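You operate a simulated robot arm through the tools that you are given. There is no shell and no other tool.

You run a simulated robot arm. Do the job below in one go: nothing can be reset, and whatever is moved stays where it is left.

## Task
Put things in order on the top of the meter bench. At the end: the blue cell nine (marked "9") stands where the silver hex driver stood; the silver hex driver from the top of the meter bench stands where the cream block fuse stood; the blue cleaning pad is on the brown housings carton; the cream block fuse from the top of the meter bench stands where the blue cleaning pad stood; whatever was shut is shut again. Leave all else as you found it, and nothing knocked over.

Only the result counts: the job must be done as asked and must still hold three seconds after the hand-in. Knocking over, shifting, dropping, spilling or breaking anything else fails it.

## Robot
A 6-joint arm with a two-finger gripper, fixed in place. Base frame: the origin is at the foot of the arm, x ahead of it, y to its left, z up; the work surface is at about z = 0. Readings come in m, degrees, newtons and seconds.
With the tool pointing down near the work surface it reaches from about 0.24 to 0.62 m from the base axis. Its first joint turns from -66.0 to 66.0 degrees. Payload 1.37 kg.
Tool frame: the origin (TCP) lies between the finger pads and is the grasp point; the fingertips stand 0.022 m ahead of it; z points along the fingers, y is the line along which they close. Largest opening 0.092 m; the body of the gripper starts 0.065 m behind the TCP.
Orientation is that of the tool frame in the base frame, as a unit quaternion [x, y, z, w]. With the fingers straight down and closing along the base's y, the tool's x points along the base's -x, its y along +y and its z along -z.

## Interface
- The arm moves only by the tool step_arm. Its argument "series" is a list of rows, each a list of 3 entries, a list of its own where there are three numbers: the shift along the base's x, y, z in mm, then the turn, a rotation vector about the base's x, y, z in degrees, then the closure, from 0 (fully open) to 1 (shut). In form: [[[x, y, z], [ax, ay, az], jaw], ...]. A call has 1 to 20 rows; each row shifts and turns the commanded pose from where the row before left it. A row lasts 0.2 s, in which the tool goes at most 0.05 m and 8.6 degrees; a call with a longer step from one row to the next is refused whole, and so is a gripper value outside its range. A pose out of reach is approached as far as the arm can. The call stops where the force on the tool passes 40 N (or 10 N more than at its start, if that is more) or the arm is blocked; 0.2 s more then pass. Each finger halts on what it meets, pressing with about 26 N; the grip force reading is that of the motor and also rises with nothing between the fingers. The clock runs only during rows and for 0.2 s after the last one: add rows that do not move to give the fingers time. The reply holds the time, the measured pose of the TCP, the force on the tool along the base axes, the opening and the grip force, in the units named above and with some noise, with the torque about the TCP (base axes, N m) and any sound that the robot's microphone picked up.
- Cameras (640 x 400 px; columns grow to the right, rows downward): "scene" is fixed at [0.0509, -0.458, 0.57]; the picture's right is [0.51, -0.86, 0.00], its down [-0.60, -0.36, -0.72] and it looks along [0.62, 0.37, -0.70] (base axes); focal length 243 px, centre (320, 200). "wrist" rides on the gripper at [0.071, 0.019, -0.102] in the tool frame; the picture's right is [-0.26, 0.97, 0.00], its down [-0.75, -0.20, -0.63] and it looks along [-0.60, -0.16, 0.78] (tool axes); focal length 280 px, centre (320, 200). There is no depth. A picture from a camera that has moved, and an enlarged one, comes with that camera's place and axes in the base frame and with its lens.
- get_image(camera): a new picture of that camera. No time passes.
- enlarge(camera, box): a new picture of the part [left, top, right, bottom] of that camera's present view, enlarged. No time passes.
- finish_job(): hands the job in; it is judged then, once.

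Places have to be worked out from the pictures, the camera data and where the tool is seen. Open the gripper and draw the arm clear of the work before you hand the job in, unless the task says otherwise.

The tools are called after ">>>" as name(argument=value, ...) on one line, values as JSON. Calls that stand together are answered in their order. step_arm: Moves the arm, as the interface text tells. Its arguments: {"type":"object","properties":{"series":{"type":"array","items":{"type":"array"}}},"required":["series"]} The other tools are called the same way: get_image (camera) takes a picture; enlarge (camera, box) takes an enlarged picture of a part of a camera's view; finish_job () hands the job in.

At the start:

```text
time: 0.0
tool_pos: [0.3045, -0.3115, 0.3894]
orientation: [-0.001, 1.0, 0.0, 0.001]
force: [0.4, -0.5, -0.2]
torque: [0.0, 0.01, 0.01]
opening: 0.0922
gripper_force: 0.2
```

scene: 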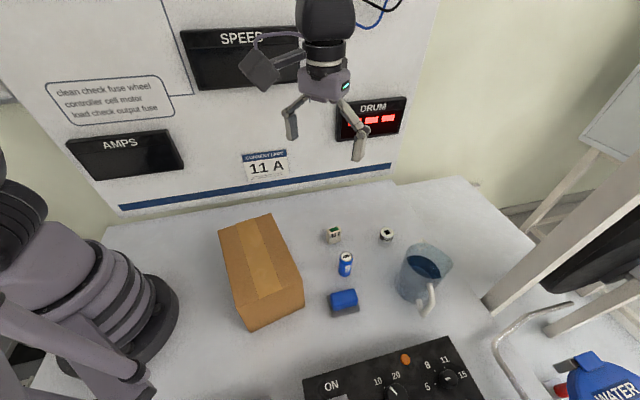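
wrist: 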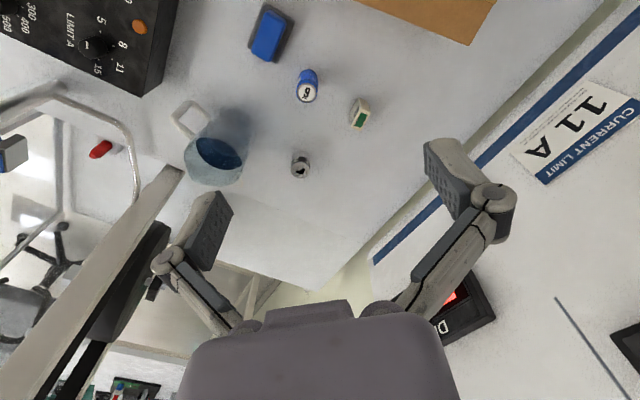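

I see a carton, a blue cell, a small cream block, a small silver round item, a blue pad and a jug on the bench. I'll take closer pictures to identify each one.

>>> enlarge(camera="scene", box=[300, 210, 460, 330])

>>> enlarge(camera="wrist", box=[170, 0, 410, 200])

>>> enlarge(camera="scene", box=[200, 200, 520, 400])

```text
3.33 times, centred on (380, 270) of scene
camera zoom: at [0.0509, -0.458, 0.57], right [0.51, -0.86, 0.0], down [-0.6, -0.36, -0.72], along [0.62, 0.37, -0.7], focal length 810 px, centre (120, -33)
```

zoom: 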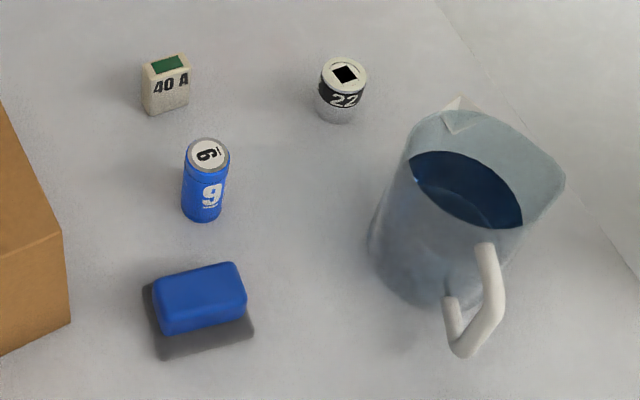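

```text
2.00 times, centred on (290, 100) of wrist
camera zoom: at [0.2342, -0.2919, 0.4922], right [0.26, 0.97, 0.0], down [0.75, -0.2, 0.63], along [0.6, -0.16, -0.78], focal length 561 px, centre (380, 400)
```

zoom: 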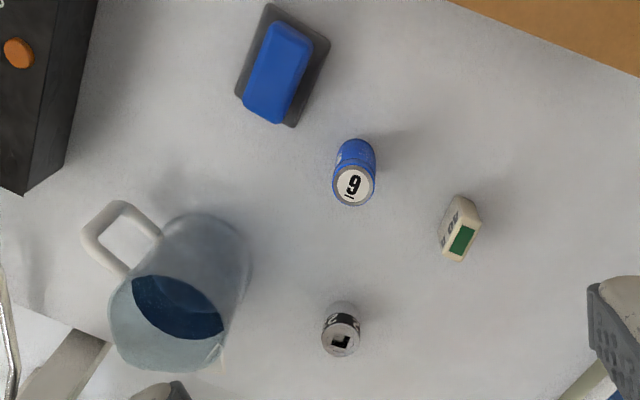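

```text
2.00 times, centred on (360, 300) of scene
camera zoom: at [0.0509, -0.458, 0.57], right [0.51, -0.86, 0.0], down [-0.6, -0.36, -0.72], along [0.62, 0.37, -0.7], focal length 486 px, centre (240, 0)
```

zoom: 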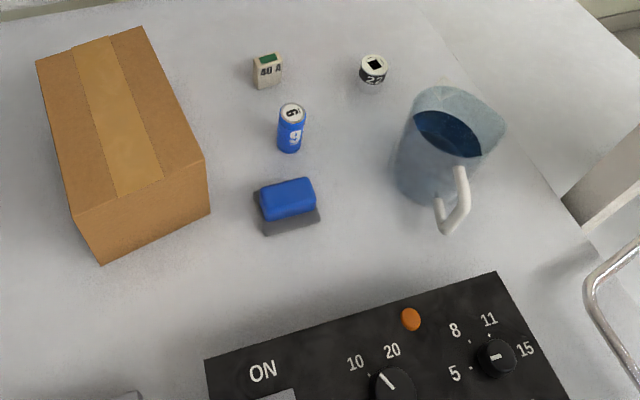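

From the scene picture I estimate the socket "22" (hex driver) near (0.495, -0.40), the fuse "40 A" near (0.43, -0.28) and cell 9 near (0.354, -0.35). The pad is near (0.284, -0.383), and the carton is about 0.13 m tall, centred near (0.23, -0.19). I'll move to a closer viewpoint, still high above everything, to measure more exactly.

>>> step_arm(series=[[[-20, 10, -30], [0, 0, 0], 0], [[-20, 10, -30], [0, 0, 0], 0], [[-20, 5, -30], [0, 0, 0], 0], [[-20, 5, -20], [0, 0, 0], 0], [[0, 0, 0], [0, 0, 0], 0], [[0, 0, 0], [0, 0, 0], 0]])

```text
time: 1.4
tool_pos: [0.2254, -0.2832, 0.2822]
orientation: [0.0, 1.0, 0.0, 0.001]
force: [0.4, -0.2, 0.9]
torque: [-0.03, -0.02, 0.02]
opening: 0.092
gripper_force: 0.1
```

The arm is at (0.225, -0.283, 0.282). I'll take wrist pictures from here.

>>> get_image(camera="wrist")

>>> enlarge(camera="wrist", box=[200, 60, 440, 210])

>>> get_image(camera="scene")

```text
taken
camera wrist: at [0.1533, -0.2638, 0.3831], right [0.26, 0.97, 0.0], down [0.75, -0.2, 0.63], along [0.6, -0.16, -0.78], focal length 280 px, centre (320, 200)
```

wrist: 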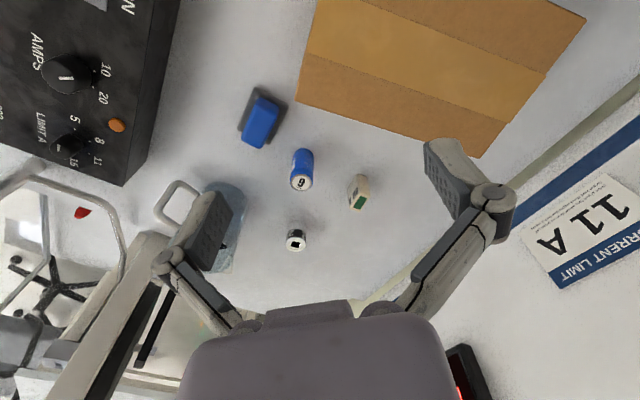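

```text
2.67 times, centred on (320, 135) of wrist
camera zoom: at [0.1533, -0.2638, 0.3831], right [0.26, 0.97, 0.0], down [0.75, -0.2, 0.63], along [0.6, -0.16, -0.78], focal length 748 px, centre (320, 373)
```

zoom: 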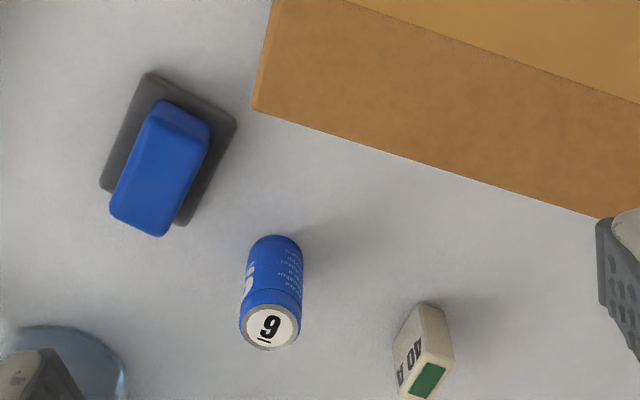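

```text
taken
```

scene: 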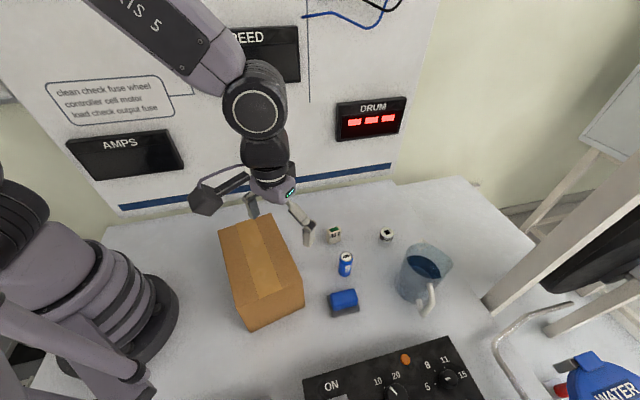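

The cell works out at about (0.361, -0.347), 30 mm across and 68 mm tall. I'll zoom in on the fuse, the hex driver and the pad from this viewpoint.

>>> enlarge(camera="wrist", box=[270, 160, 398, 260])

>>> enlarge(camera="wrist", box=[220, 80, 348, 160])

>>> enlarge(camera="scene", box=[310, 215, 406, 275])

>>> enlarge(camera="scene", box=[300, 260, 460, 360])

```text
4.00 times, centred on (334, 210) of wrist
camera zoom: at [0.1533, -0.2638, 0.3831], right [0.26, 0.97, 0.0], down [0.75, -0.2, 0.63], along [0.6, -0.16, -0.78], focal length 1122 px, centre (264, 160)
```

zoom: 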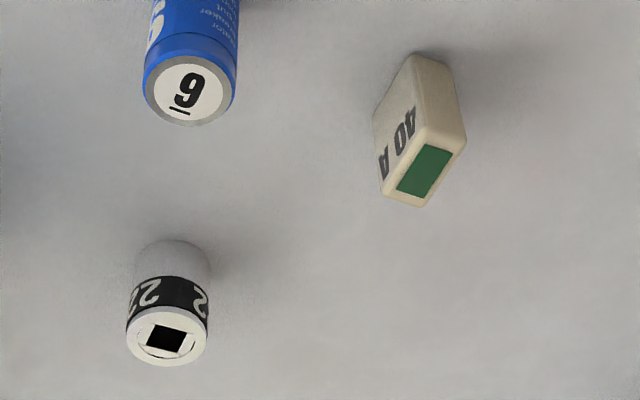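

```text
5.00 times, centred on (284, 120) of wrist
camera zoom: at [0.1533, -0.2638, 0.3831], right [0.26, 0.97, 0.0], down [0.75, -0.2, 0.63], along [0.6, -0.16, -0.78], focal length 1402 px, centre (500, 600)
```

zoom: 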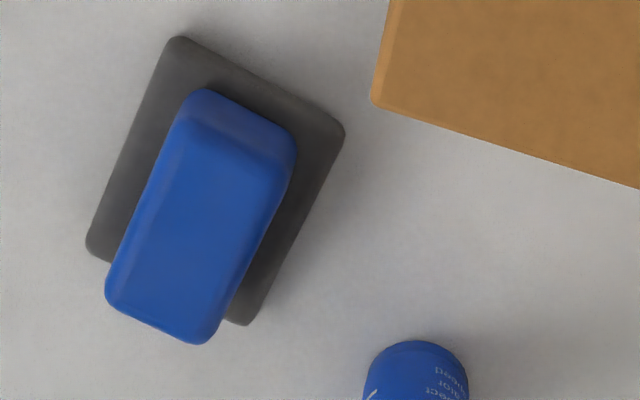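

```text
6.67 times, centred on (358, 245) of scene
camera zoom: at [0.0509, -0.458, 0.57], right [0.51, -0.86, 0.0], down [-0.6, -0.36, -0.72], along [0.62, 0.37, -0.7], focal length 1620 px, centre (67, -100)
```

zoom: 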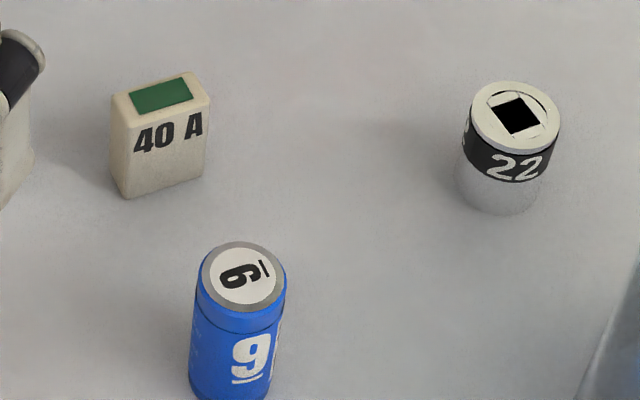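

```text
4.00 times, centred on (380, 310) of scene
camera zoom: at [0.0509, -0.458, 0.57], right [0.51, -0.86, 0.0], down [-0.6, -0.36, -0.72], along [0.62, 0.37, -0.7], focal length 972 px, centre (80, -240)
```

zoom: 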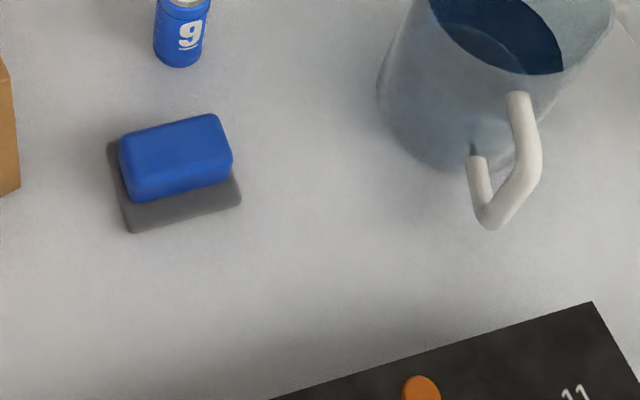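

Refined positions from both cameras:
- Pad: centre (0.283, -0.382), long axis at about -45.7°, top at about 0.031.
- Fuse: (0.432, -0.275), long axis at about -38.5°.
- Hex driver: (0.501, -0.4035), about 36 mm across and 45 mm tall.

The pad goes first. I'll turn the tool by +44° so the fingers close along its length, which also keeps the camera housing away from the carton, and move above it.

>>> step_arm(series=[[[9.6, -16.5, -10], [0, 0, 7.4], 0], [[9.6, -16.5, -10], [0, 0, 7.4], 0], [[9.6, -16.5, -10], [0, 0, 7.4], 0], [[9.6, -16.5, -10], [0, 0, 7.4], 0], [[9.6, -16.5, -10], [0, 0, 7.4], 0], [[9.6, -16.3, -10], [0, 0, 7.3], 0], [[0, 0, 0], [0, 0, 0], 0], [[0, 0, 0], [0, 0, 0], 0]])

>>> get_image(camera="wrist")

>>> get_image(camera="scene")

```text
time: 3.2
tool_pos: [0.2823, -0.3788, 0.2219]
orientation: [-0.378, 0.926, 0.0, 0.0]
force: [-0.8, 0.4, 0.9]
torque: [0.02, 0.0, 0.02]
opening: 0.0919
gripper_force: 0.1
```

```text
taken
camera wrist: at [0.2177, -0.4146, 0.3229], right [-0.49, 0.87, 0.0], down [0.68, 0.38, 0.63], along [0.55, 0.3, -0.78], focal length 280 px, centre (320, 200)
```

wrist: 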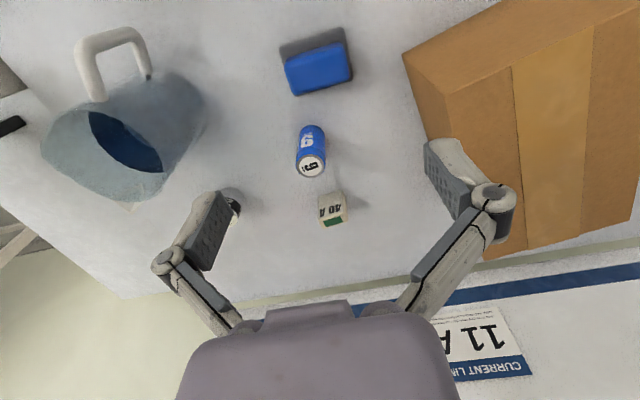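

```text
taken
```

scene: 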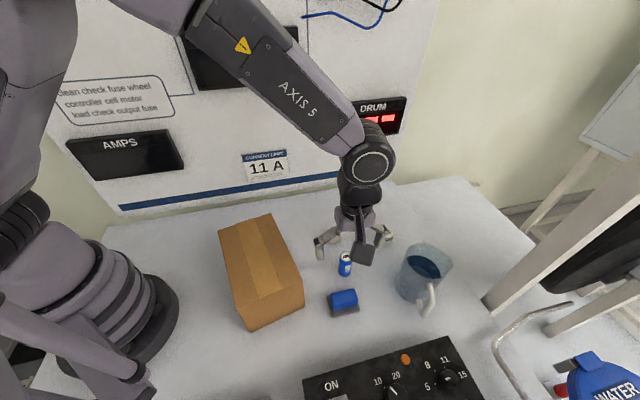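

The tool is at yaw 44.4° above the pad. I'll zoom in to check the pad's alignment and the shape of its base before going down.

>>> enlarge(camera="wrist", box=[256, 10, 384, 110])

>>> enlarge(camera="scene", box=[312, 275, 376, 325])

>>> enlarge(camera="wrist", box=[192, 110, 384, 230])

```text
4.00 times, centred on (320, 60) of wrist
camera zoom: at [0.2177, -0.4146, 0.3229], right [-0.49, 0.87, 0.0], down [0.68, 0.38, 0.63], along [0.55, 0.3, -0.78], focal length 1122 px, centre (320, 760)
```

zoom: 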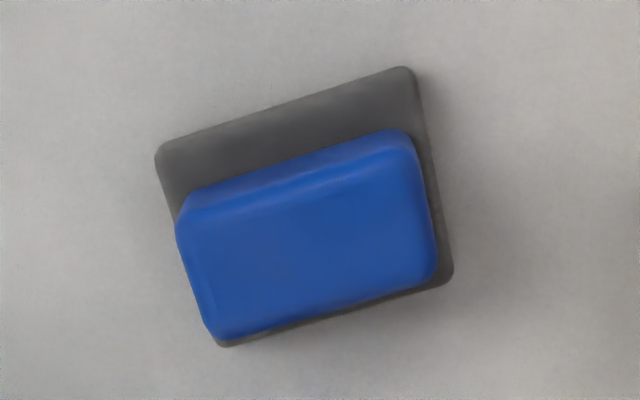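

```text
8.00 times, centred on (344, 300) of scene
camera zoom: at [0.0509, -0.458, 0.57], right [0.51, -0.86, 0.0], down [-0.6, -0.36, -0.72], along [0.62, 0.37, -0.7], focal length 1943 px, centre (128, -600)
```

zoom: 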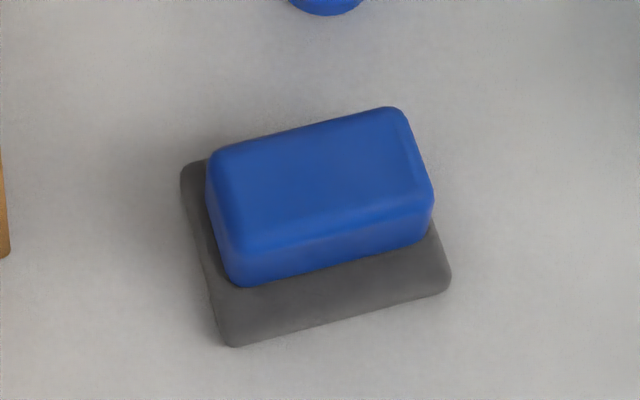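

```text
3.33 times, centred on (288, 170) of wrist
camera zoom: at [0.2177, -0.4146, 0.3229], right [-0.49, 0.87, 0.0], down [0.68, 0.38, 0.63], along [0.55, 0.3, -0.78], focal length 935 px, centre (427, 300)
```

zoom: 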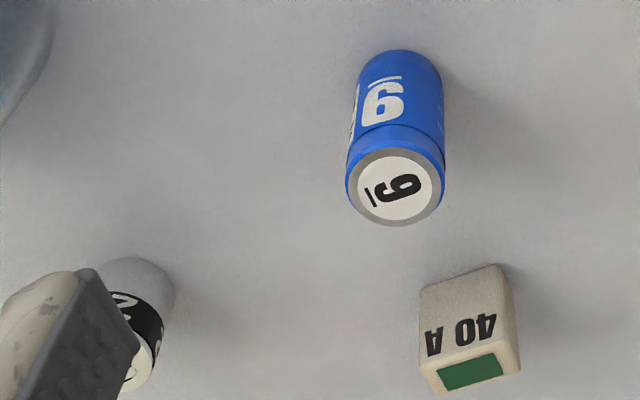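

Both views agree the pad is centred at about (0.2826, -0.3815). I'll correct the small offset and go down to just above it, then check.

>>> step_arm(series=[[[0.5, -2.8, -20], [0, 0, 0.3], 0.08], [[0, 0, -30], [0, 0, 0], 0.08], [[0, 0, -30], [0, 0, 0], 0.08], [[0, 0, -30], [0, 0, 0], 0.08], [[0, 0, -25], [0, 0, 0], 0.08], [[0, 0, 0], [0, 0, 0], 0.08], [[0, 0, 0], [0, 0, 0], 0.08]])

>>> get_image(camera="wrist")

>>> enlarge(camera="scene", box=[260, 200, 420, 320])

```text
time: 4.8
tool_pos: [0.2837, -0.382, 0.0846]
orientation: [-0.38, 0.925, 0.0, -0.001]
force: [0.3, 0.1, 0.6]
torque: [-0.03, 0.01, 0.0]
opening: 0.0846
gripper_force: 0.0
```

```text
taken
camera wrist: at [0.2194, -0.4175, 0.1863], right [-0.49, 0.87, 0.0], down [0.68, 0.38, 0.63], along [0.55, 0.31, -0.78], focal length 280 px, centre (320, 200)
```

wrist: 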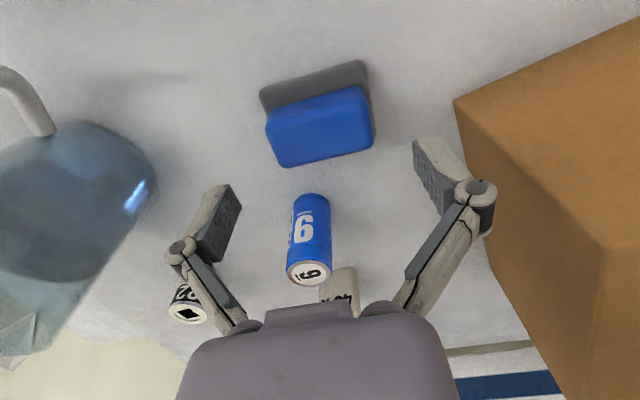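

```text
3.33 times, centred on (340, 260) of scene
camera zoom: at [0.0509, -0.458, 0.57], right [0.51, -0.86, 0.0], down [-0.6, -0.36, -0.72], along [0.62, 0.37, -0.7], focal length 810 px, centre (253, 0)
```

zoom: 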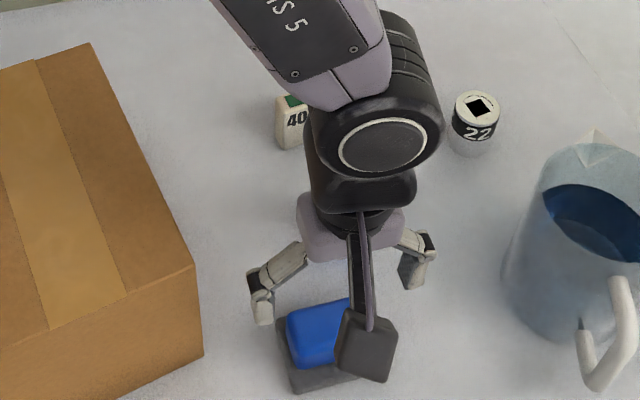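

The fingers straddle the pad lengthwise and are clear of the carton corner, whose foot I measure at (0.231, -0.308). I'll go down until the fingertips are about 14 mm above the bench, level with the blue block.

>>> step_arm(series=[[[-1, 0.5, -16], [0, 0, 0], 0.08], [[0, 0, -16], [0, 0, 0], 0.08], [[0, 0, -16], [0, 0, 0], 0.08], [[0, 0, 0], [0, 0, 0], 0.08], [[0, 0, 0], [0, 0, 0], 0.08]])

>>> get_image(camera="wrist")

>>> enlarge(camera="wrist", box=[200, 80, 456, 240])

>>> enlarge(camera="scene", box=[280, 220, 408, 320])

```text
time: 6.0
tool_pos: [0.2825, -0.3812, 0.0381]
orientation: [-0.38, 0.925, 0.0, 0.0]
force: [0.2, -0.6, -0.1]
torque: [-0.02, 0.02, 0.01]
opening: 0.0846
gripper_force: 0.1
```

```text
taken
camera wrist: at [0.2181, -0.4178, 0.1401], right [-0.49, 0.87, 0.0], down [0.68, 0.38, 0.63], along [0.55, 0.31, -0.78], focal length 280 px, centre (320, 200)
```

wrist: 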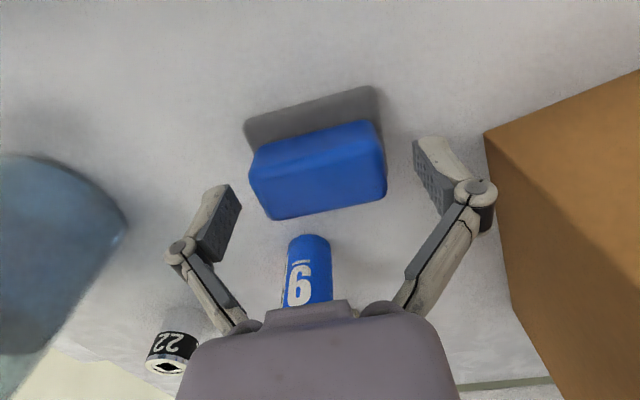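

```text
2.50 times, centred on (328, 160) of wrist
camera zoom: at [0.2181, -0.4178, 0.1401], right [-0.49, 0.87, 0.0], down [0.68, 0.38, 0.63], along [0.55, 0.31, -0.78], focal length 701 px, centre (300, 300)
```

zoom: 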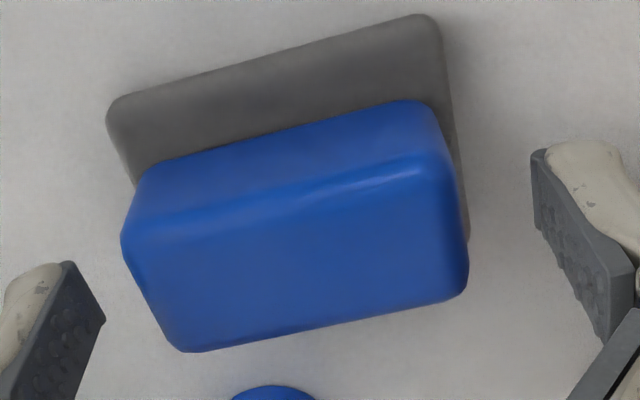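

```text
4.00 times, centred on (344, 270) of scene
camera zoom: at [0.0509, -0.458, 0.57], right [0.51, -0.86, 0.0], down [-0.6, -0.36, -0.72], along [0.62, 0.37, -0.7], focal length 972 px, centre (224, -80)
```

zoom: 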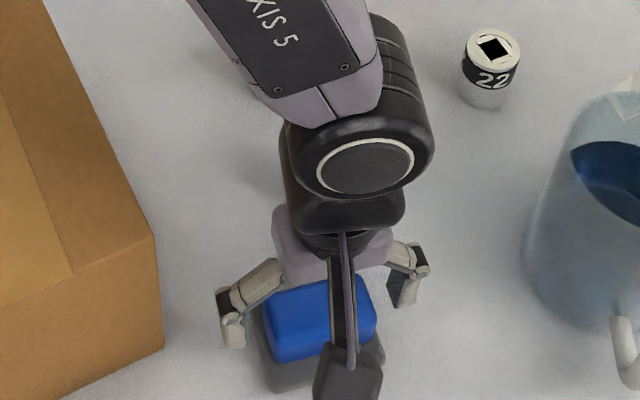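

The fingertips are at about 16 mm height on each side of the blue block, with even gaps. I'll close on it.

>>> step_arm(series=[[[0, 0, 0], [0, 0, 0], 0.4], [[0, 0, 0], [0, 0, 0], 0.7], [[0, 0, 0], [0, 0, 0], 1], [[0, 0, 0], [0, 0, 0], 1], [[0, 0, 0], [0, 0, 0], 1]])

>>> get_image(camera="wrist")

```text
time: 7.2
tool_pos: [0.2823, -0.382, 0.0391]
orientation: [-0.38, 0.925, -0.001, 0.0]
force: [-0.3, -0.4, 3.9]
torque: [0.04, 0.0, 0.02]
opening: 0.0591
gripper_force: 25.2
```

```text
taken
camera wrist: at [0.2182, -0.4179, 0.1405], right [-0.49, 0.87, 0.0], down [0.68, 0.38, 0.63], along [0.55, 0.31, -0.78], focal length 280 px, centre (320, 200)
```

wrist: 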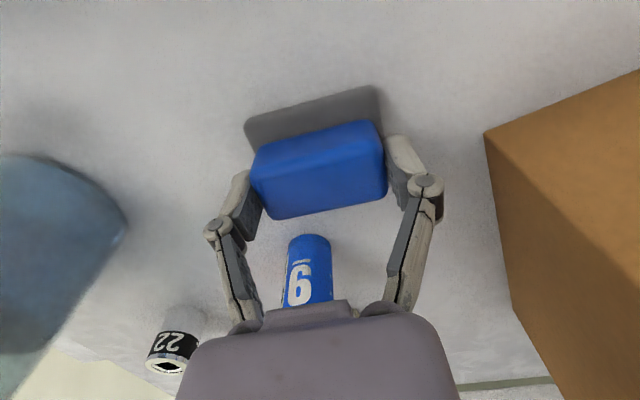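

The pad is gripped at 59 mm opening with 25 N and hasn't moved. I'll lift it a little and check the hold.

>>> step_arm(series=[[[0, 0, 10], [0, 0, 0], 1], [[0, 0, 20], [0, 0, 0], 1], [[0, 0, 25], [0, 0, 0], 1], [[0, 0, 30], [0, 0, 0], 1], [[0, 0, 40], [0, 0, 0], 1], [[0, 0, 40], [0, 0, 0], 1], [[0, 0, 40], [0, 0, 0], 1], [[0, 0, 10], [0, 0, 0], 1], [[0, 0, 0], [0, 0, 0], 1]])

>>> get_image(camera="wrist")

>>> get_image(camera="scene")

```text
time: 9.2
tool_pos: [0.2846, -0.381, 0.2533]
orientation: [-0.38, 0.925, 0.0, 0.0]
force: [-0.3, 0.8, -0.1]
torque: [0.01, -0.01, 0.01]
opening: 0.0592
gripper_force: 26.2
```

```text
taken
camera wrist: at [0.2185, -0.4177, 0.3556], right [-0.49, 0.87, 0.0], down [0.68, 0.38, 0.63], along [0.55, 0.31, -0.78], focal length 280 px, centre (320, 200)
```

wrist: 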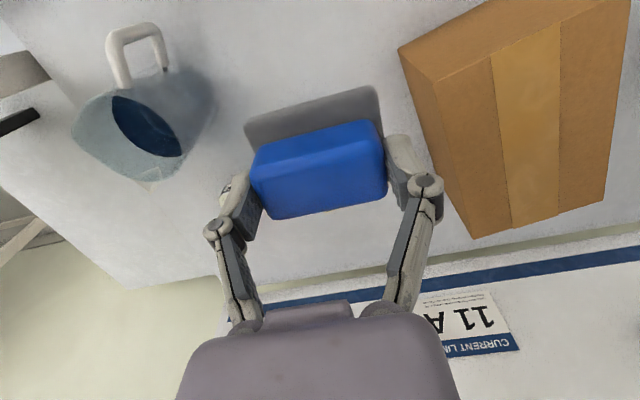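

```text
taken
```

scene: 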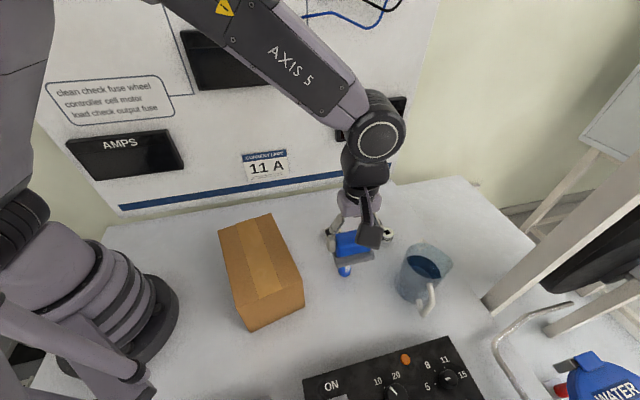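

The pad is firmly held and the other items are untouched. I'll carry it over the middle of the carton top, around (0.232, -0.195), at a safe height.

>>> step_arm(series=[[[-8, 29, 0], [0, 0, 1.5], 1], [[-8, 31, 0], [0, 0, 1.5], 1], [[-9, 31, 0], [0, 0, 1.5], 1], [[-9, 31, 0], [0, 0, 1.5], 1], [[-9, 32, 0], [0, 0, 1.5], 1], [[-9, 32, 0], [0, 0, 1.5], 1], [[0, 0, 0], [0, 0, 0], 1], [[0, 0, 0], [0, 0, 0], 1]])

>>> get_image(camera="wrist")

>>> get_image(camera="scene")

```text
time: 11.0
tool_pos: [0.2314, -0.197, 0.2564]
orientation: [-0.451, 0.893, 0.001, -0.001]
force: [-0.1, 0.1, -1.1]
torque: [-0.04, -0.01, 0.0]
opening: 0.0594
gripper_force: 26.0
```

```text
taken
camera wrist: at [0.1725, -0.2431, 0.358], right [-0.62, 0.78, 0.0], down [0.61, 0.48, 0.63], along [0.49, 0.39, -0.78], focal length 280 px, centre (320, 200)
```

wrist: 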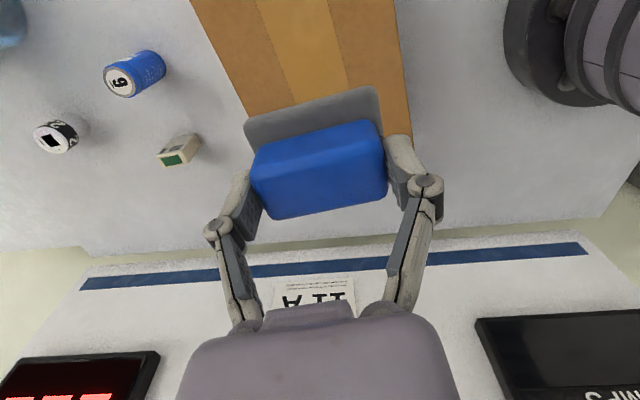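

```text
taken
```

scene: 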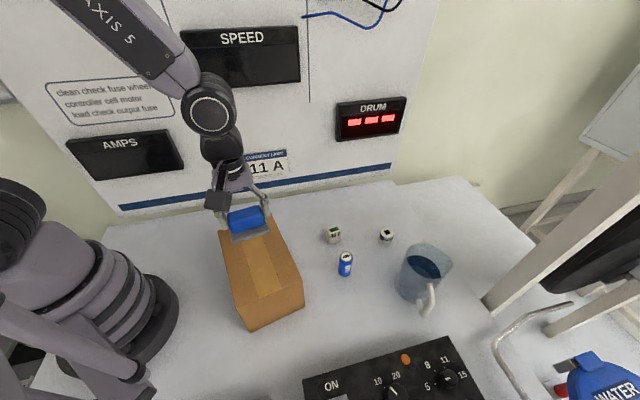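

The pad is over the carton. I'll lower to about 15 mm above the top and compare in the scene view.

>>> step_arm(series=[[[0, 0, -25], [0, 0, 0], 1], [[0, 0, -25], [0, 0, 0], 1], [[0, 0, -20], [0, 0, 0], 1], [[0, 0, 0], [0, 0, 0], 1], [[0, 0, 0], [0, 0, 0], 1]])

>>> enlarge(camera="scene", box=[190, 170, 318, 250])

>>> get_image(camera="wrist")

```text
time: 12.2
tool_pos: [0.2296, -0.1979, 0.1836]
orientation: [-0.451, 0.893, 0.0, 0.0]
force: [0.4, 0.4, -0.8]
torque: [0.02, 0.01, 0.0]
opening: 0.0592
gripper_force: 25.8
```

```text
5.00 times, centred on (254, 210) of scene
camera zoom: at [0.0509, -0.458, 0.57], right [0.51, -0.86, 0.0], down [-0.6, -0.36, -0.72], along [0.62, 0.37, -0.7], focal length 1215 px, centre (650, 150)
```

zoom: 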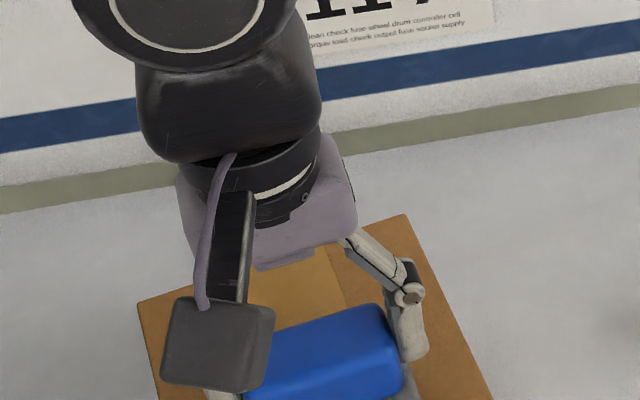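

```text
taken
camera wrist: at [0.1723, -0.2437, 0.2848], right [-0.62, 0.78, 0.0], down [0.61, 0.48, 0.63], along [0.49, 0.39, -0.78], focal length 280 px, centre (320, 200)
```

wrist: 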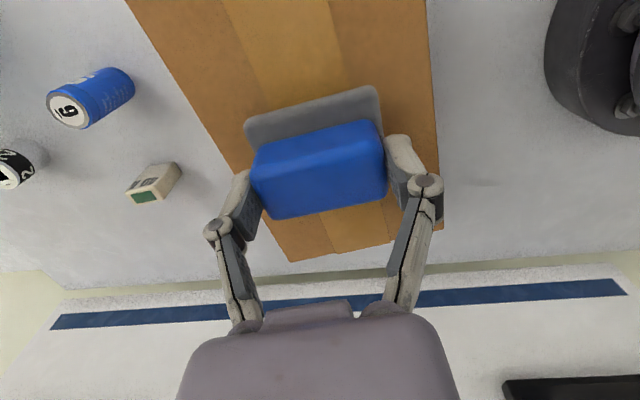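

The pad is a little above the carton top and centred. I'll lower in small steps and watch the force for contact.

>>> step_arm(series=[[[0, 0, -5], [0, 0, 0], 1], [[0, 0, -3], [0, 0, 0], 1], [[0, 0, -2], [0, 0, 0], 1], [[0, 0, 0], [0, 0, 0], 1]])

>>> enlarge(camera="scene", box=[206, 200, 334, 280])

```text
time: 13.2
tool_pos: [0.2302, -0.1979, 0.1726]
orientation: [-0.452, 0.892, -0.001, 0.0]
force: [0.6, 0.3, -0.4]
torque: [-0.03, -0.01, -0.01]
opening: 0.0593
gripper_force: 26.1
```

```text
5.00 times, centred on (270, 240) of scene
camera zoom: at [0.0509, -0.458, 0.57], right [0.51, -0.86, 0.0], down [-0.6, -0.36, -0.72], along [0.62, 0.37, -0.7], focal length 1215 px, centre (570, 0)
```

zoom: 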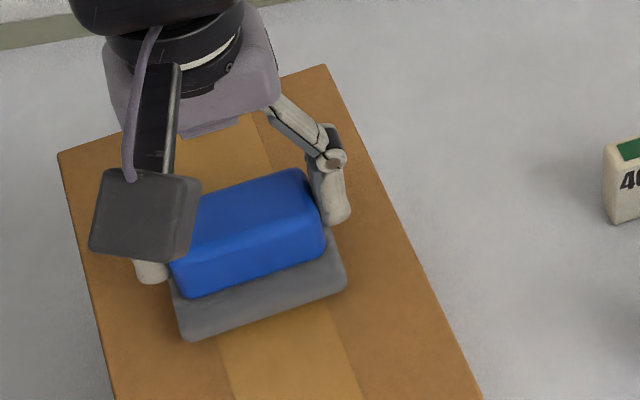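

No contact yet at z = 0.1726. I'll go on in 1–1.5 mm steps.

>>> step_arm(series=[[[0, 0, -1.5], [0, 0, 0], 1], [[0, 0, -1], [0, 0, 0], 1], [[0, 0, -1], [0, 0, 0], 1], [[0, 0, 0], [0, 0, 0], 1]])

```text
time: 14.2
tool_pos: [0.2308, -0.1969, 0.1684]
orientation: [-0.451, 0.893, 0.0, 0.0]
force: [-0.6, 1.0, -0.8]
torque: [-0.01, 0.01, 0.01]
opening: 0.0591
gripper_force: 26.1
```

>>> step_arm(series=[[[0, 0, -1], [0, 0, 0], 1], [[0, 0, -1], [0, 0, 0], 1], [[0, 0, 0], [0, 0, 0], 1]])

>>> enlarge(camera="scene", box=[206, 200, 334, 280])

```text
time: 15.0
tool_pos: [0.2307, -0.1965, 0.1669]
orientation: [-0.451, 0.893, -0.001, 0.0]
force: [-2.6, 0.1, 18.2]
torque: [0.0, 0.07, 0.01]
opening: 0.0593
gripper_force: 26.0
```

```text
5.00 times, centred on (270, 240) of scene
camera zoom: at [0.0508, -0.4579, 0.5701], right [0.51, -0.86, 0.0], down [-0.6, -0.36, -0.72], along [0.62, 0.37, -0.7], focal length 1215 px, centre (570, 0)
```

zoom: 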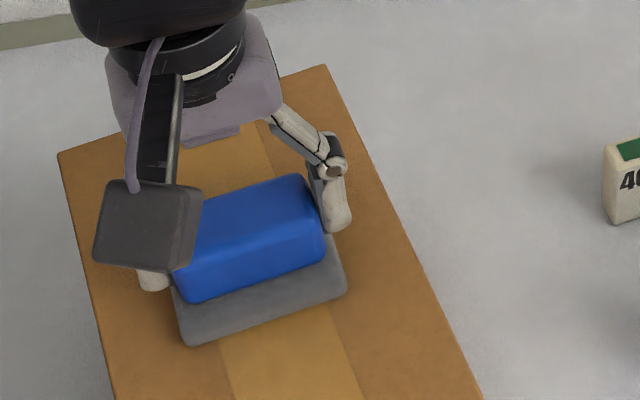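

Contact is made (about 18 N), so the pad rests on the carton top at about 0.128 m. I'll ease the pressure slightly, then open and rise.

>>> step_arm(series=[[[0, 0, 0.8], [0, 0, 0], 1], [[0, 0, 0], [0, 0, 0], 0.3], [[0, 0, 0], [0, 0, 0], 0.12], [[0, 0, 0], [0, 0, 0], 0.12], [[0, 0, 0], [0, 0, 0], 0.12]])

>>> get_image(camera="wrist")

```text
time: 16.2
tool_pos: [0.2298, -0.195, 0.1676]
orientation: [-0.451, 0.893, 0.0, 0.0]
force: [0.3, -0.4, -0.2]
torque: [0.01, 0.02, 0.01]
opening: 0.081
gripper_force: 0.0
```

```text
taken
camera wrist: at [0.1723, -0.2422, 0.2692], right [-0.62, 0.78, 0.0], down [0.61, 0.48, 0.63], along [0.49, 0.39, -0.78], focal length 280 px, centre (320, 200)
```

wrist: 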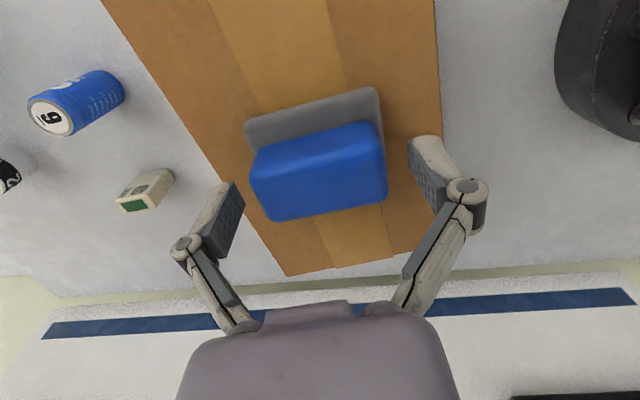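

The pad is released and resting flat. I'll go straight up, then move over the fuse with the tool turned to 51.5°.

>>> step_arm(series=[[[0, 0, 25], [0, 0, 0], 0.12], [[0, 0, 40], [0, 0, 0], 0.12], [[0, 0, 30], [0, 0, 0], 0.2], [[33, -13, 0], [0, 0, -1], 0.3], [[34, -13, 0], [0, 0, -1], 0.3], [[34, -13, 0], [0, 0, 0], 0.3], [[34, -13, 0], [0, 0, 0], 0.3], [[34, -13, -20], [0, 0, 0], 0.3], [[33, -13, -30], [0, 0, 0], 0.3], [[0, 0, 0], [0, 0, 0], 0.3], [[0, 0, 0], [0, 0, 0], 0.3]])

>>> get_image(camera="wrist")

>>> get_image(camera="scene")

```text
time: 18.6
tool_pos: [0.4316, -0.2741, 0.2127]
orientation: [-0.436, 0.9, 0.0, 0.0]
force: [-0.4, 0.7, -0.2]
torque: [0.0, 0.01, 0.02]
opening: 0.0645
gripper_force: 0.1
```

```text
taken
camera wrist: at [0.3737, -0.3175, 0.3143], right [-0.59, 0.8, 0.0], down [0.63, 0.46, 0.63], along [0.5, 0.37, -0.78], focal length 280 px, centre (320, 200)
```

wrist: 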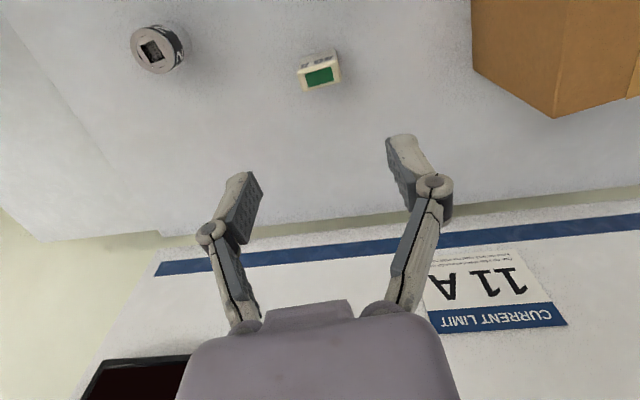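

```text
taken
```

scene: 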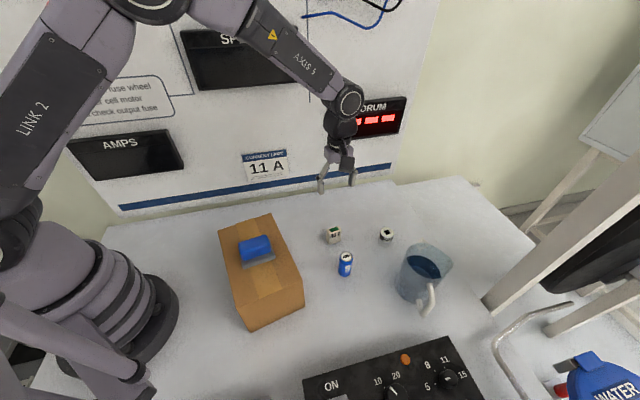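

The pad sits on the carton. I'll zoom in on the fuse and the hex driver from here to refine their positions.

>>> enlarge(camera="wrist", box=[272, 30, 368, 105])

>>> enlarge(camera="wrist", box=[112, 10, 208, 85])

```text
5.33 times, centred on (320, 68) of wrist
camera zoom: at [0.3737, -0.3175, 0.3143], right [-0.59, 0.8, 0.0], down [0.63, 0.46, 0.63], along [0.5, 0.37, -0.78], focal length 1495 px, centre (320, 907)
```

zoom: 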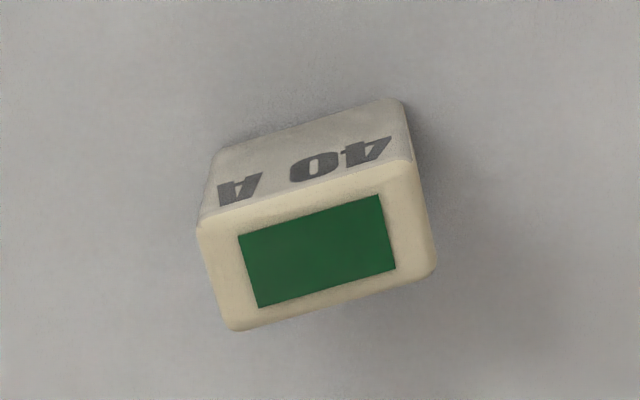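

```text
5.33 times, centred on (160, 48) of wrist
camera zoom: at [0.3737, -0.3175, 0.3143], right [-0.59, 0.8, 0.0], down [0.63, 0.46, 0.63], along [0.5, 0.37, -0.78], focal length 1495 px, centre (1173, 1013)
```

zoom: 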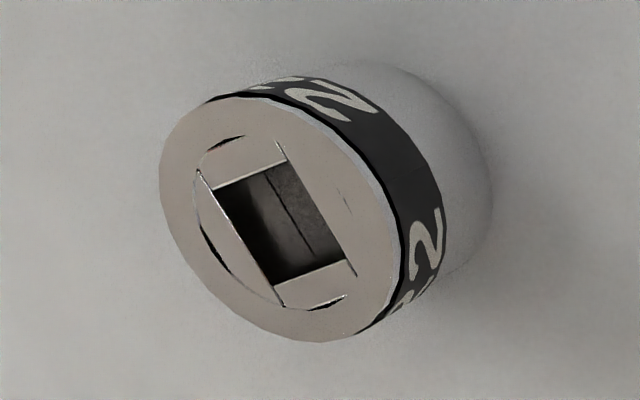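

The fuse centre refines to (0.4314, -0.275) with its long axis at -38°; it is about 38 × 18 mm and 48 mm tall. I'll go down around it to grip at about z = 0.031.

>>> step_arm(series=[[[-0.6, -1.2, -30], [0, 0, 0.2], 0.3], [[0, 0, -35], [0, 0, 0], 0.3], [[0, 0, -35], [0, 0, 0], 0.3], [[0, 0, -25], [0, 0, 0], 0.3], [[0, 0, 0], [0, 0, 0], 0.3], [[0, 0, 0], [0, 0, 0], 0.3]])

>>> get_image(camera="wrist")

>>> enlarge(camera="scene", box=[270, 170, 430, 290])

```text
time: 20.0
tool_pos: [0.4311, -0.2764, 0.0875]
orientation: [-0.437, 0.899, 0.0, 0.0]
force: [0.2, 0.0, 0.1]
torque: [0.01, 0.0, -0.05]
opening: 0.0644
gripper_force: 0.0
```

```text
taken
camera wrist: at [0.3708, -0.3207, 0.1896], right [-0.6, 0.8, 0.0], down [0.63, 0.47, 0.63], along [0.5, 0.37, -0.78], focal length 280 px, centre (320, 200)
```

wrist: 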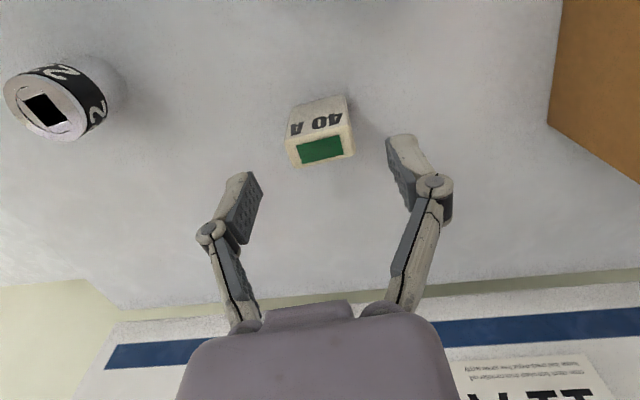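

```text
3.33 times, centred on (350, 230) of scene
camera zoom: at [0.0509, -0.458, 0.57], right [0.51, -0.86, 0.0], down [-0.6, -0.36, -0.72], along [0.62, 0.37, -0.7], focal length 810 px, centre (220, 100)
```

zoom: 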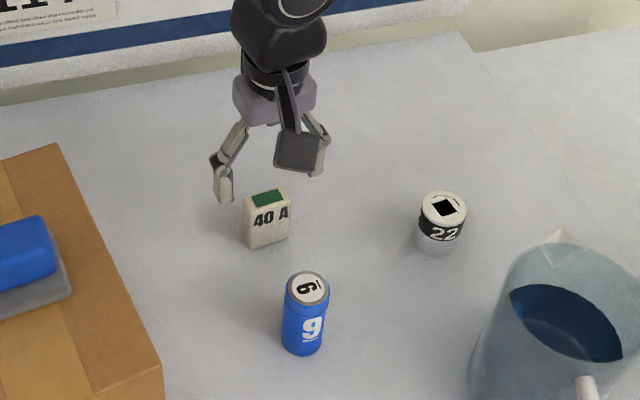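

The fuse is between the fingers, and the tool is about 1–2 mm short of its centre. I'll nudge it and go down to grip height.

>>> step_arm(series=[[[1, 1.6, -20], [0, 0, 0], 0.3], [[0, 0, -20], [0, 0, 0], 0.3], [[0, 0, -15], [0, 0, 0], 0.3], [[0, 0, 0], [0, 0, 0], 0.3], [[0, 0, 0], [0, 0, 0], 0.3]])

>>> get_image(camera="wrist")

>>> enlarge(camera="scene", box=[290, 190, 418, 290])

```text
time: 21.2
tool_pos: [0.4345, -0.2745, 0.0333]
orientation: [-0.437, 0.9, 0.0, 0.0]
force: [0.2, -0.4, 0.6]
torque: [-0.02, -0.02, 0.0]
opening: 0.0645
gripper_force: 0.0
```

```text
taken
camera wrist: at [0.3735, -0.3178, 0.135], right [-0.6, 0.8, 0.0], down [0.63, 0.47, 0.63], along [0.5, 0.37, -0.78], focal length 280 px, centre (320, 200)
```

wrist: 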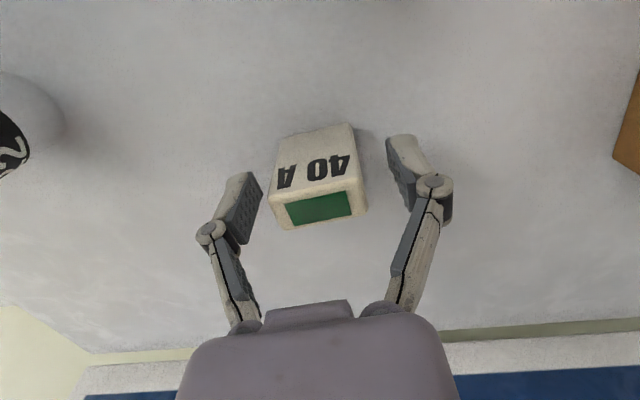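

```text
4.00 times, centred on (354, 240) of scene
camera zoom: at [0.0509, -0.458, 0.57], right [0.51, -0.86, 0.0], down [-0.6, -0.36, -0.72], along [0.62, 0.37, -0.7], focal length 972 px, centre (184, 40)
```

zoom: 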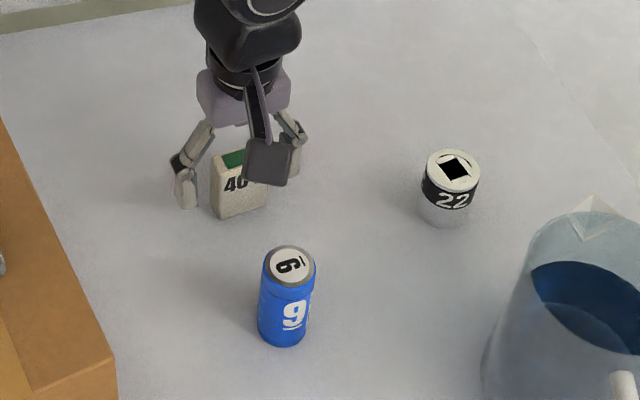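

The fingers straddle the fuse ends symmetrically at z ≈ 0.033. Closing.

>>> step_arm(series=[[[0, 0, 0], [0, 0, 0], 0.5], [[0, 0, 0], [0, 0, 0], 0.8], [[0, 0, 0], [0, 0, 0], 1], [[0, 0, 0], [0, 0, 0], 1], [[0, 0, 0], [0, 0, 0], 1]])

>>> get_image(camera="wrist")

```text
time: 22.4
tool_pos: [0.4325, -0.2738, 0.0332]
orientation: [-0.438, 0.899, 0.001, 0.0]
force: [-0.2, 0.8, 1.1]
torque: [-0.02, 0.03, -0.02]
opening: 0.0371
gripper_force: 26.1
```

```text
taken
camera wrist: at [0.3735, -0.3179, 0.1352], right [-0.6, 0.8, 0.0], down [0.63, 0.47, 0.63], along [0.5, 0.37, -0.78], focal length 280 px, centre (320, 200)
```

wrist: 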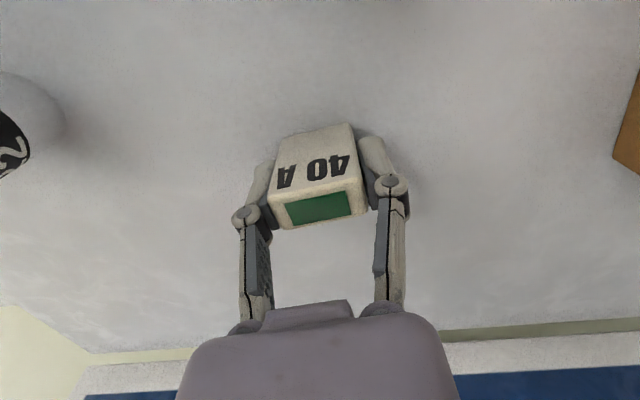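

The fuse is gripped at 37 mm opening and hasn't shifted. I'll lift it and carry it high over the cell to above the pad's old spot.

>>> step_arm(series=[[[0, 0, 10], [0, 0, 0], 1], [[0, 0, 25], [0, 0, 0], 1], [[0, 0, 40], [0, 0, 0], 1], [[0, 0, 45], [0, 0, 0], 1], [[0, 0, 40], [0, 0, 0], 1], [[-24, -17, 0], [0, 0, 0], 1], [[-25, -18, 0], [0, 0, 0], 1], [[-25, -18, 0], [0, 0, 0], 1], [[-25, -18, 0], [0, 0, 0], 1], [[-25, -18, 0], [0, 0, 0], 1], [[-25, -18, 0], [0, 0, 0], 1], [[0, 0, 0], [0, 0, 0], 1], [[0, 0, 0], [0, 0, 0], 1]])

>>> get_image(camera="wrist")

>>> get_image(camera="scene")

```text
time: 25.2
tool_pos: [0.285, -0.3805, 0.1931]
orientation: [-0.437, 0.899, 0.0, 0.0]
force: [-0.1, 0.4, -0.9]
torque: [-0.01, -0.02, 0.01]
opening: 0.0372
gripper_force: 26.4
```

```text
taken
camera wrist: at [0.2258, -0.4242, 0.2945], right [-0.6, 0.8, 0.0], down [0.63, 0.47, 0.63], along [0.5, 0.37, -0.78], focal length 280 px, centre (320, 200)
```

wrist: 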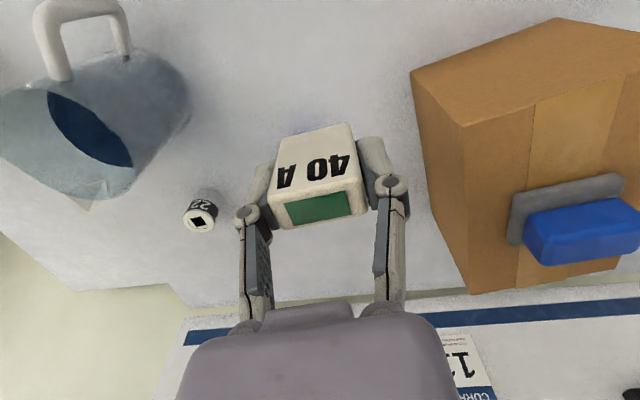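

```text
taken
```

scene: 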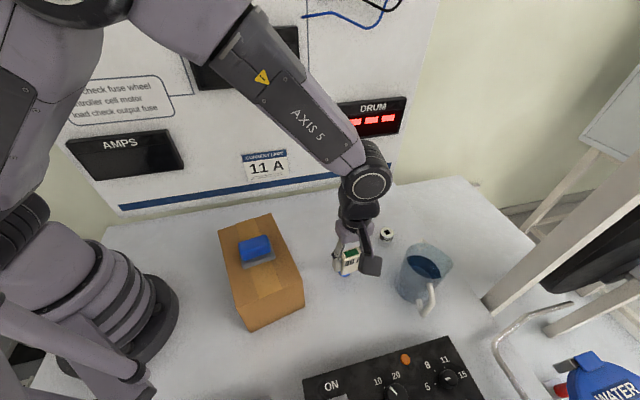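

The tool is at (0.2848, -0.3804) and the target is (0.2836, -0.3807). I'll correct that and go down to just above the bench.

>>> step_arm(series=[[[-1.2, -0.4, -30], [0, 0, 0], 1], [[0, 0, -40], [0, 0, 0], 1], [[0, 0, -40], [0, 0, 0], 1], [[0, 0, -30], [0, 0, 0], 1], [[0, 0, -10], [0, 0, 0], 1], [[0, 0, 0], [0, 0, 0], 1], [[0, 0, 0], [0, 0, 0], 1]])

>>> enlarge(camera="scene", box=[280, 220, 408, 320])

```text
time: 26.8
tool_pos: [0.2837, -0.3817, 0.0439]
orientation: [-0.437, 0.899, -0.001, 0.001]
force: [-0.2, 0.2, -1.4]
torque: [-0.01, -0.03, 0.05]
opening: 0.0372
gripper_force: 25.8
```

```text
4.00 times, centred on (344, 270) of scene
camera zoom: at [0.0509, -0.458, 0.57], right [0.51, -0.86, 0.0], down [-0.6, -0.36, -0.72], along [0.62, 0.37, -0.7], focal length 972 px, centre (224, -80)
```

zoom: 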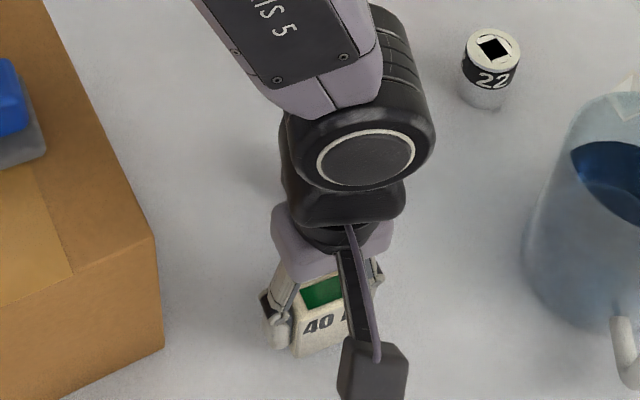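

The fuse is about 11 mm above the bench. I'll lower it in small steps until it touches.

>>> step_arm(series=[[[0, 0.5, -4], [0, 0, 0], 1], [[0, 0, -3], [0, 0, 0], 1], [[0, 0, -2], [0, 0, 0], 1], [[0, 0, 0], [0, 0, 0], 1]])

```text
time: 27.8
tool_pos: [0.2839, -0.3807, 0.0352]
orientation: [-0.436, 0.9, 0.0, 0.0]
force: [0.6, 0.5, -0.7]
torque: [0.03, 0.0, -0.02]
opening: 0.0372
gripper_force: 25.7
```

>>> step_arm(series=[[[0, 0, -1], [0, 0, 0], 1], [[0, 0, -0.8], [0, 0, 0], 1], [[0, 0, 0], [0, 0, 0], 1]])

```text
time: 28.6
tool_pos: [0.2829, -0.3809, 0.0327]
orientation: [-0.437, 0.9, -0.001, 0.0]
force: [-3.8, 4.1, 22.1]
torque: [0.07, 0.15, 0.0]
opening: 0.0374
gripper_force: 25.8
```

Contact at 22 N. I'll ease off a touch, open moderately and rise straight up.

>>> step_arm(series=[[[0, 0, 0.7], [0, 0, 0], 1], [[0, 0, 0], [0, 0, 0], 0.5], [[0, 0, 0], [0, 0, 0], 0.35], [[0, 0, 0], [0, 0, 0], 0.35], [[0, 0, 0], [0, 0, 0], 0.35]])

>>> get_image(camera="wrist")

```text
time: 29.8
tool_pos: [0.2827, -0.3798, 0.0334]
orientation: [-0.437, 0.9, 0.0, 0.0]
force: [-0.3, 0.1, 0.3]
torque: [-0.01, -0.01, 0.0]
opening: 0.0601
gripper_force: 0.1
```

```text
taken
camera wrist: at [0.223, -0.4241, 0.1345], right [-0.6, 0.8, 0.0], down [0.63, 0.47, 0.63], along [0.5, 0.37, -0.78], focal length 280 px, centre (320, 200)
```

wrist: 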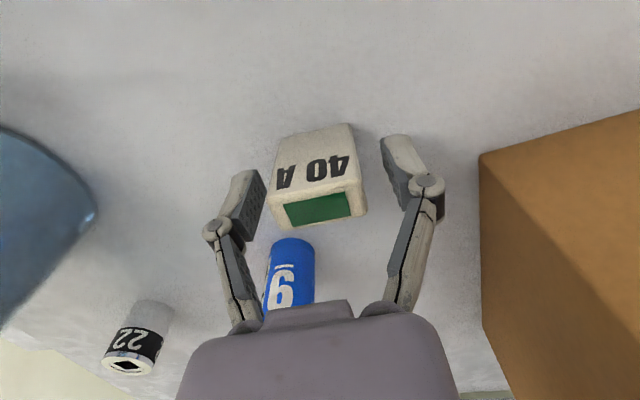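

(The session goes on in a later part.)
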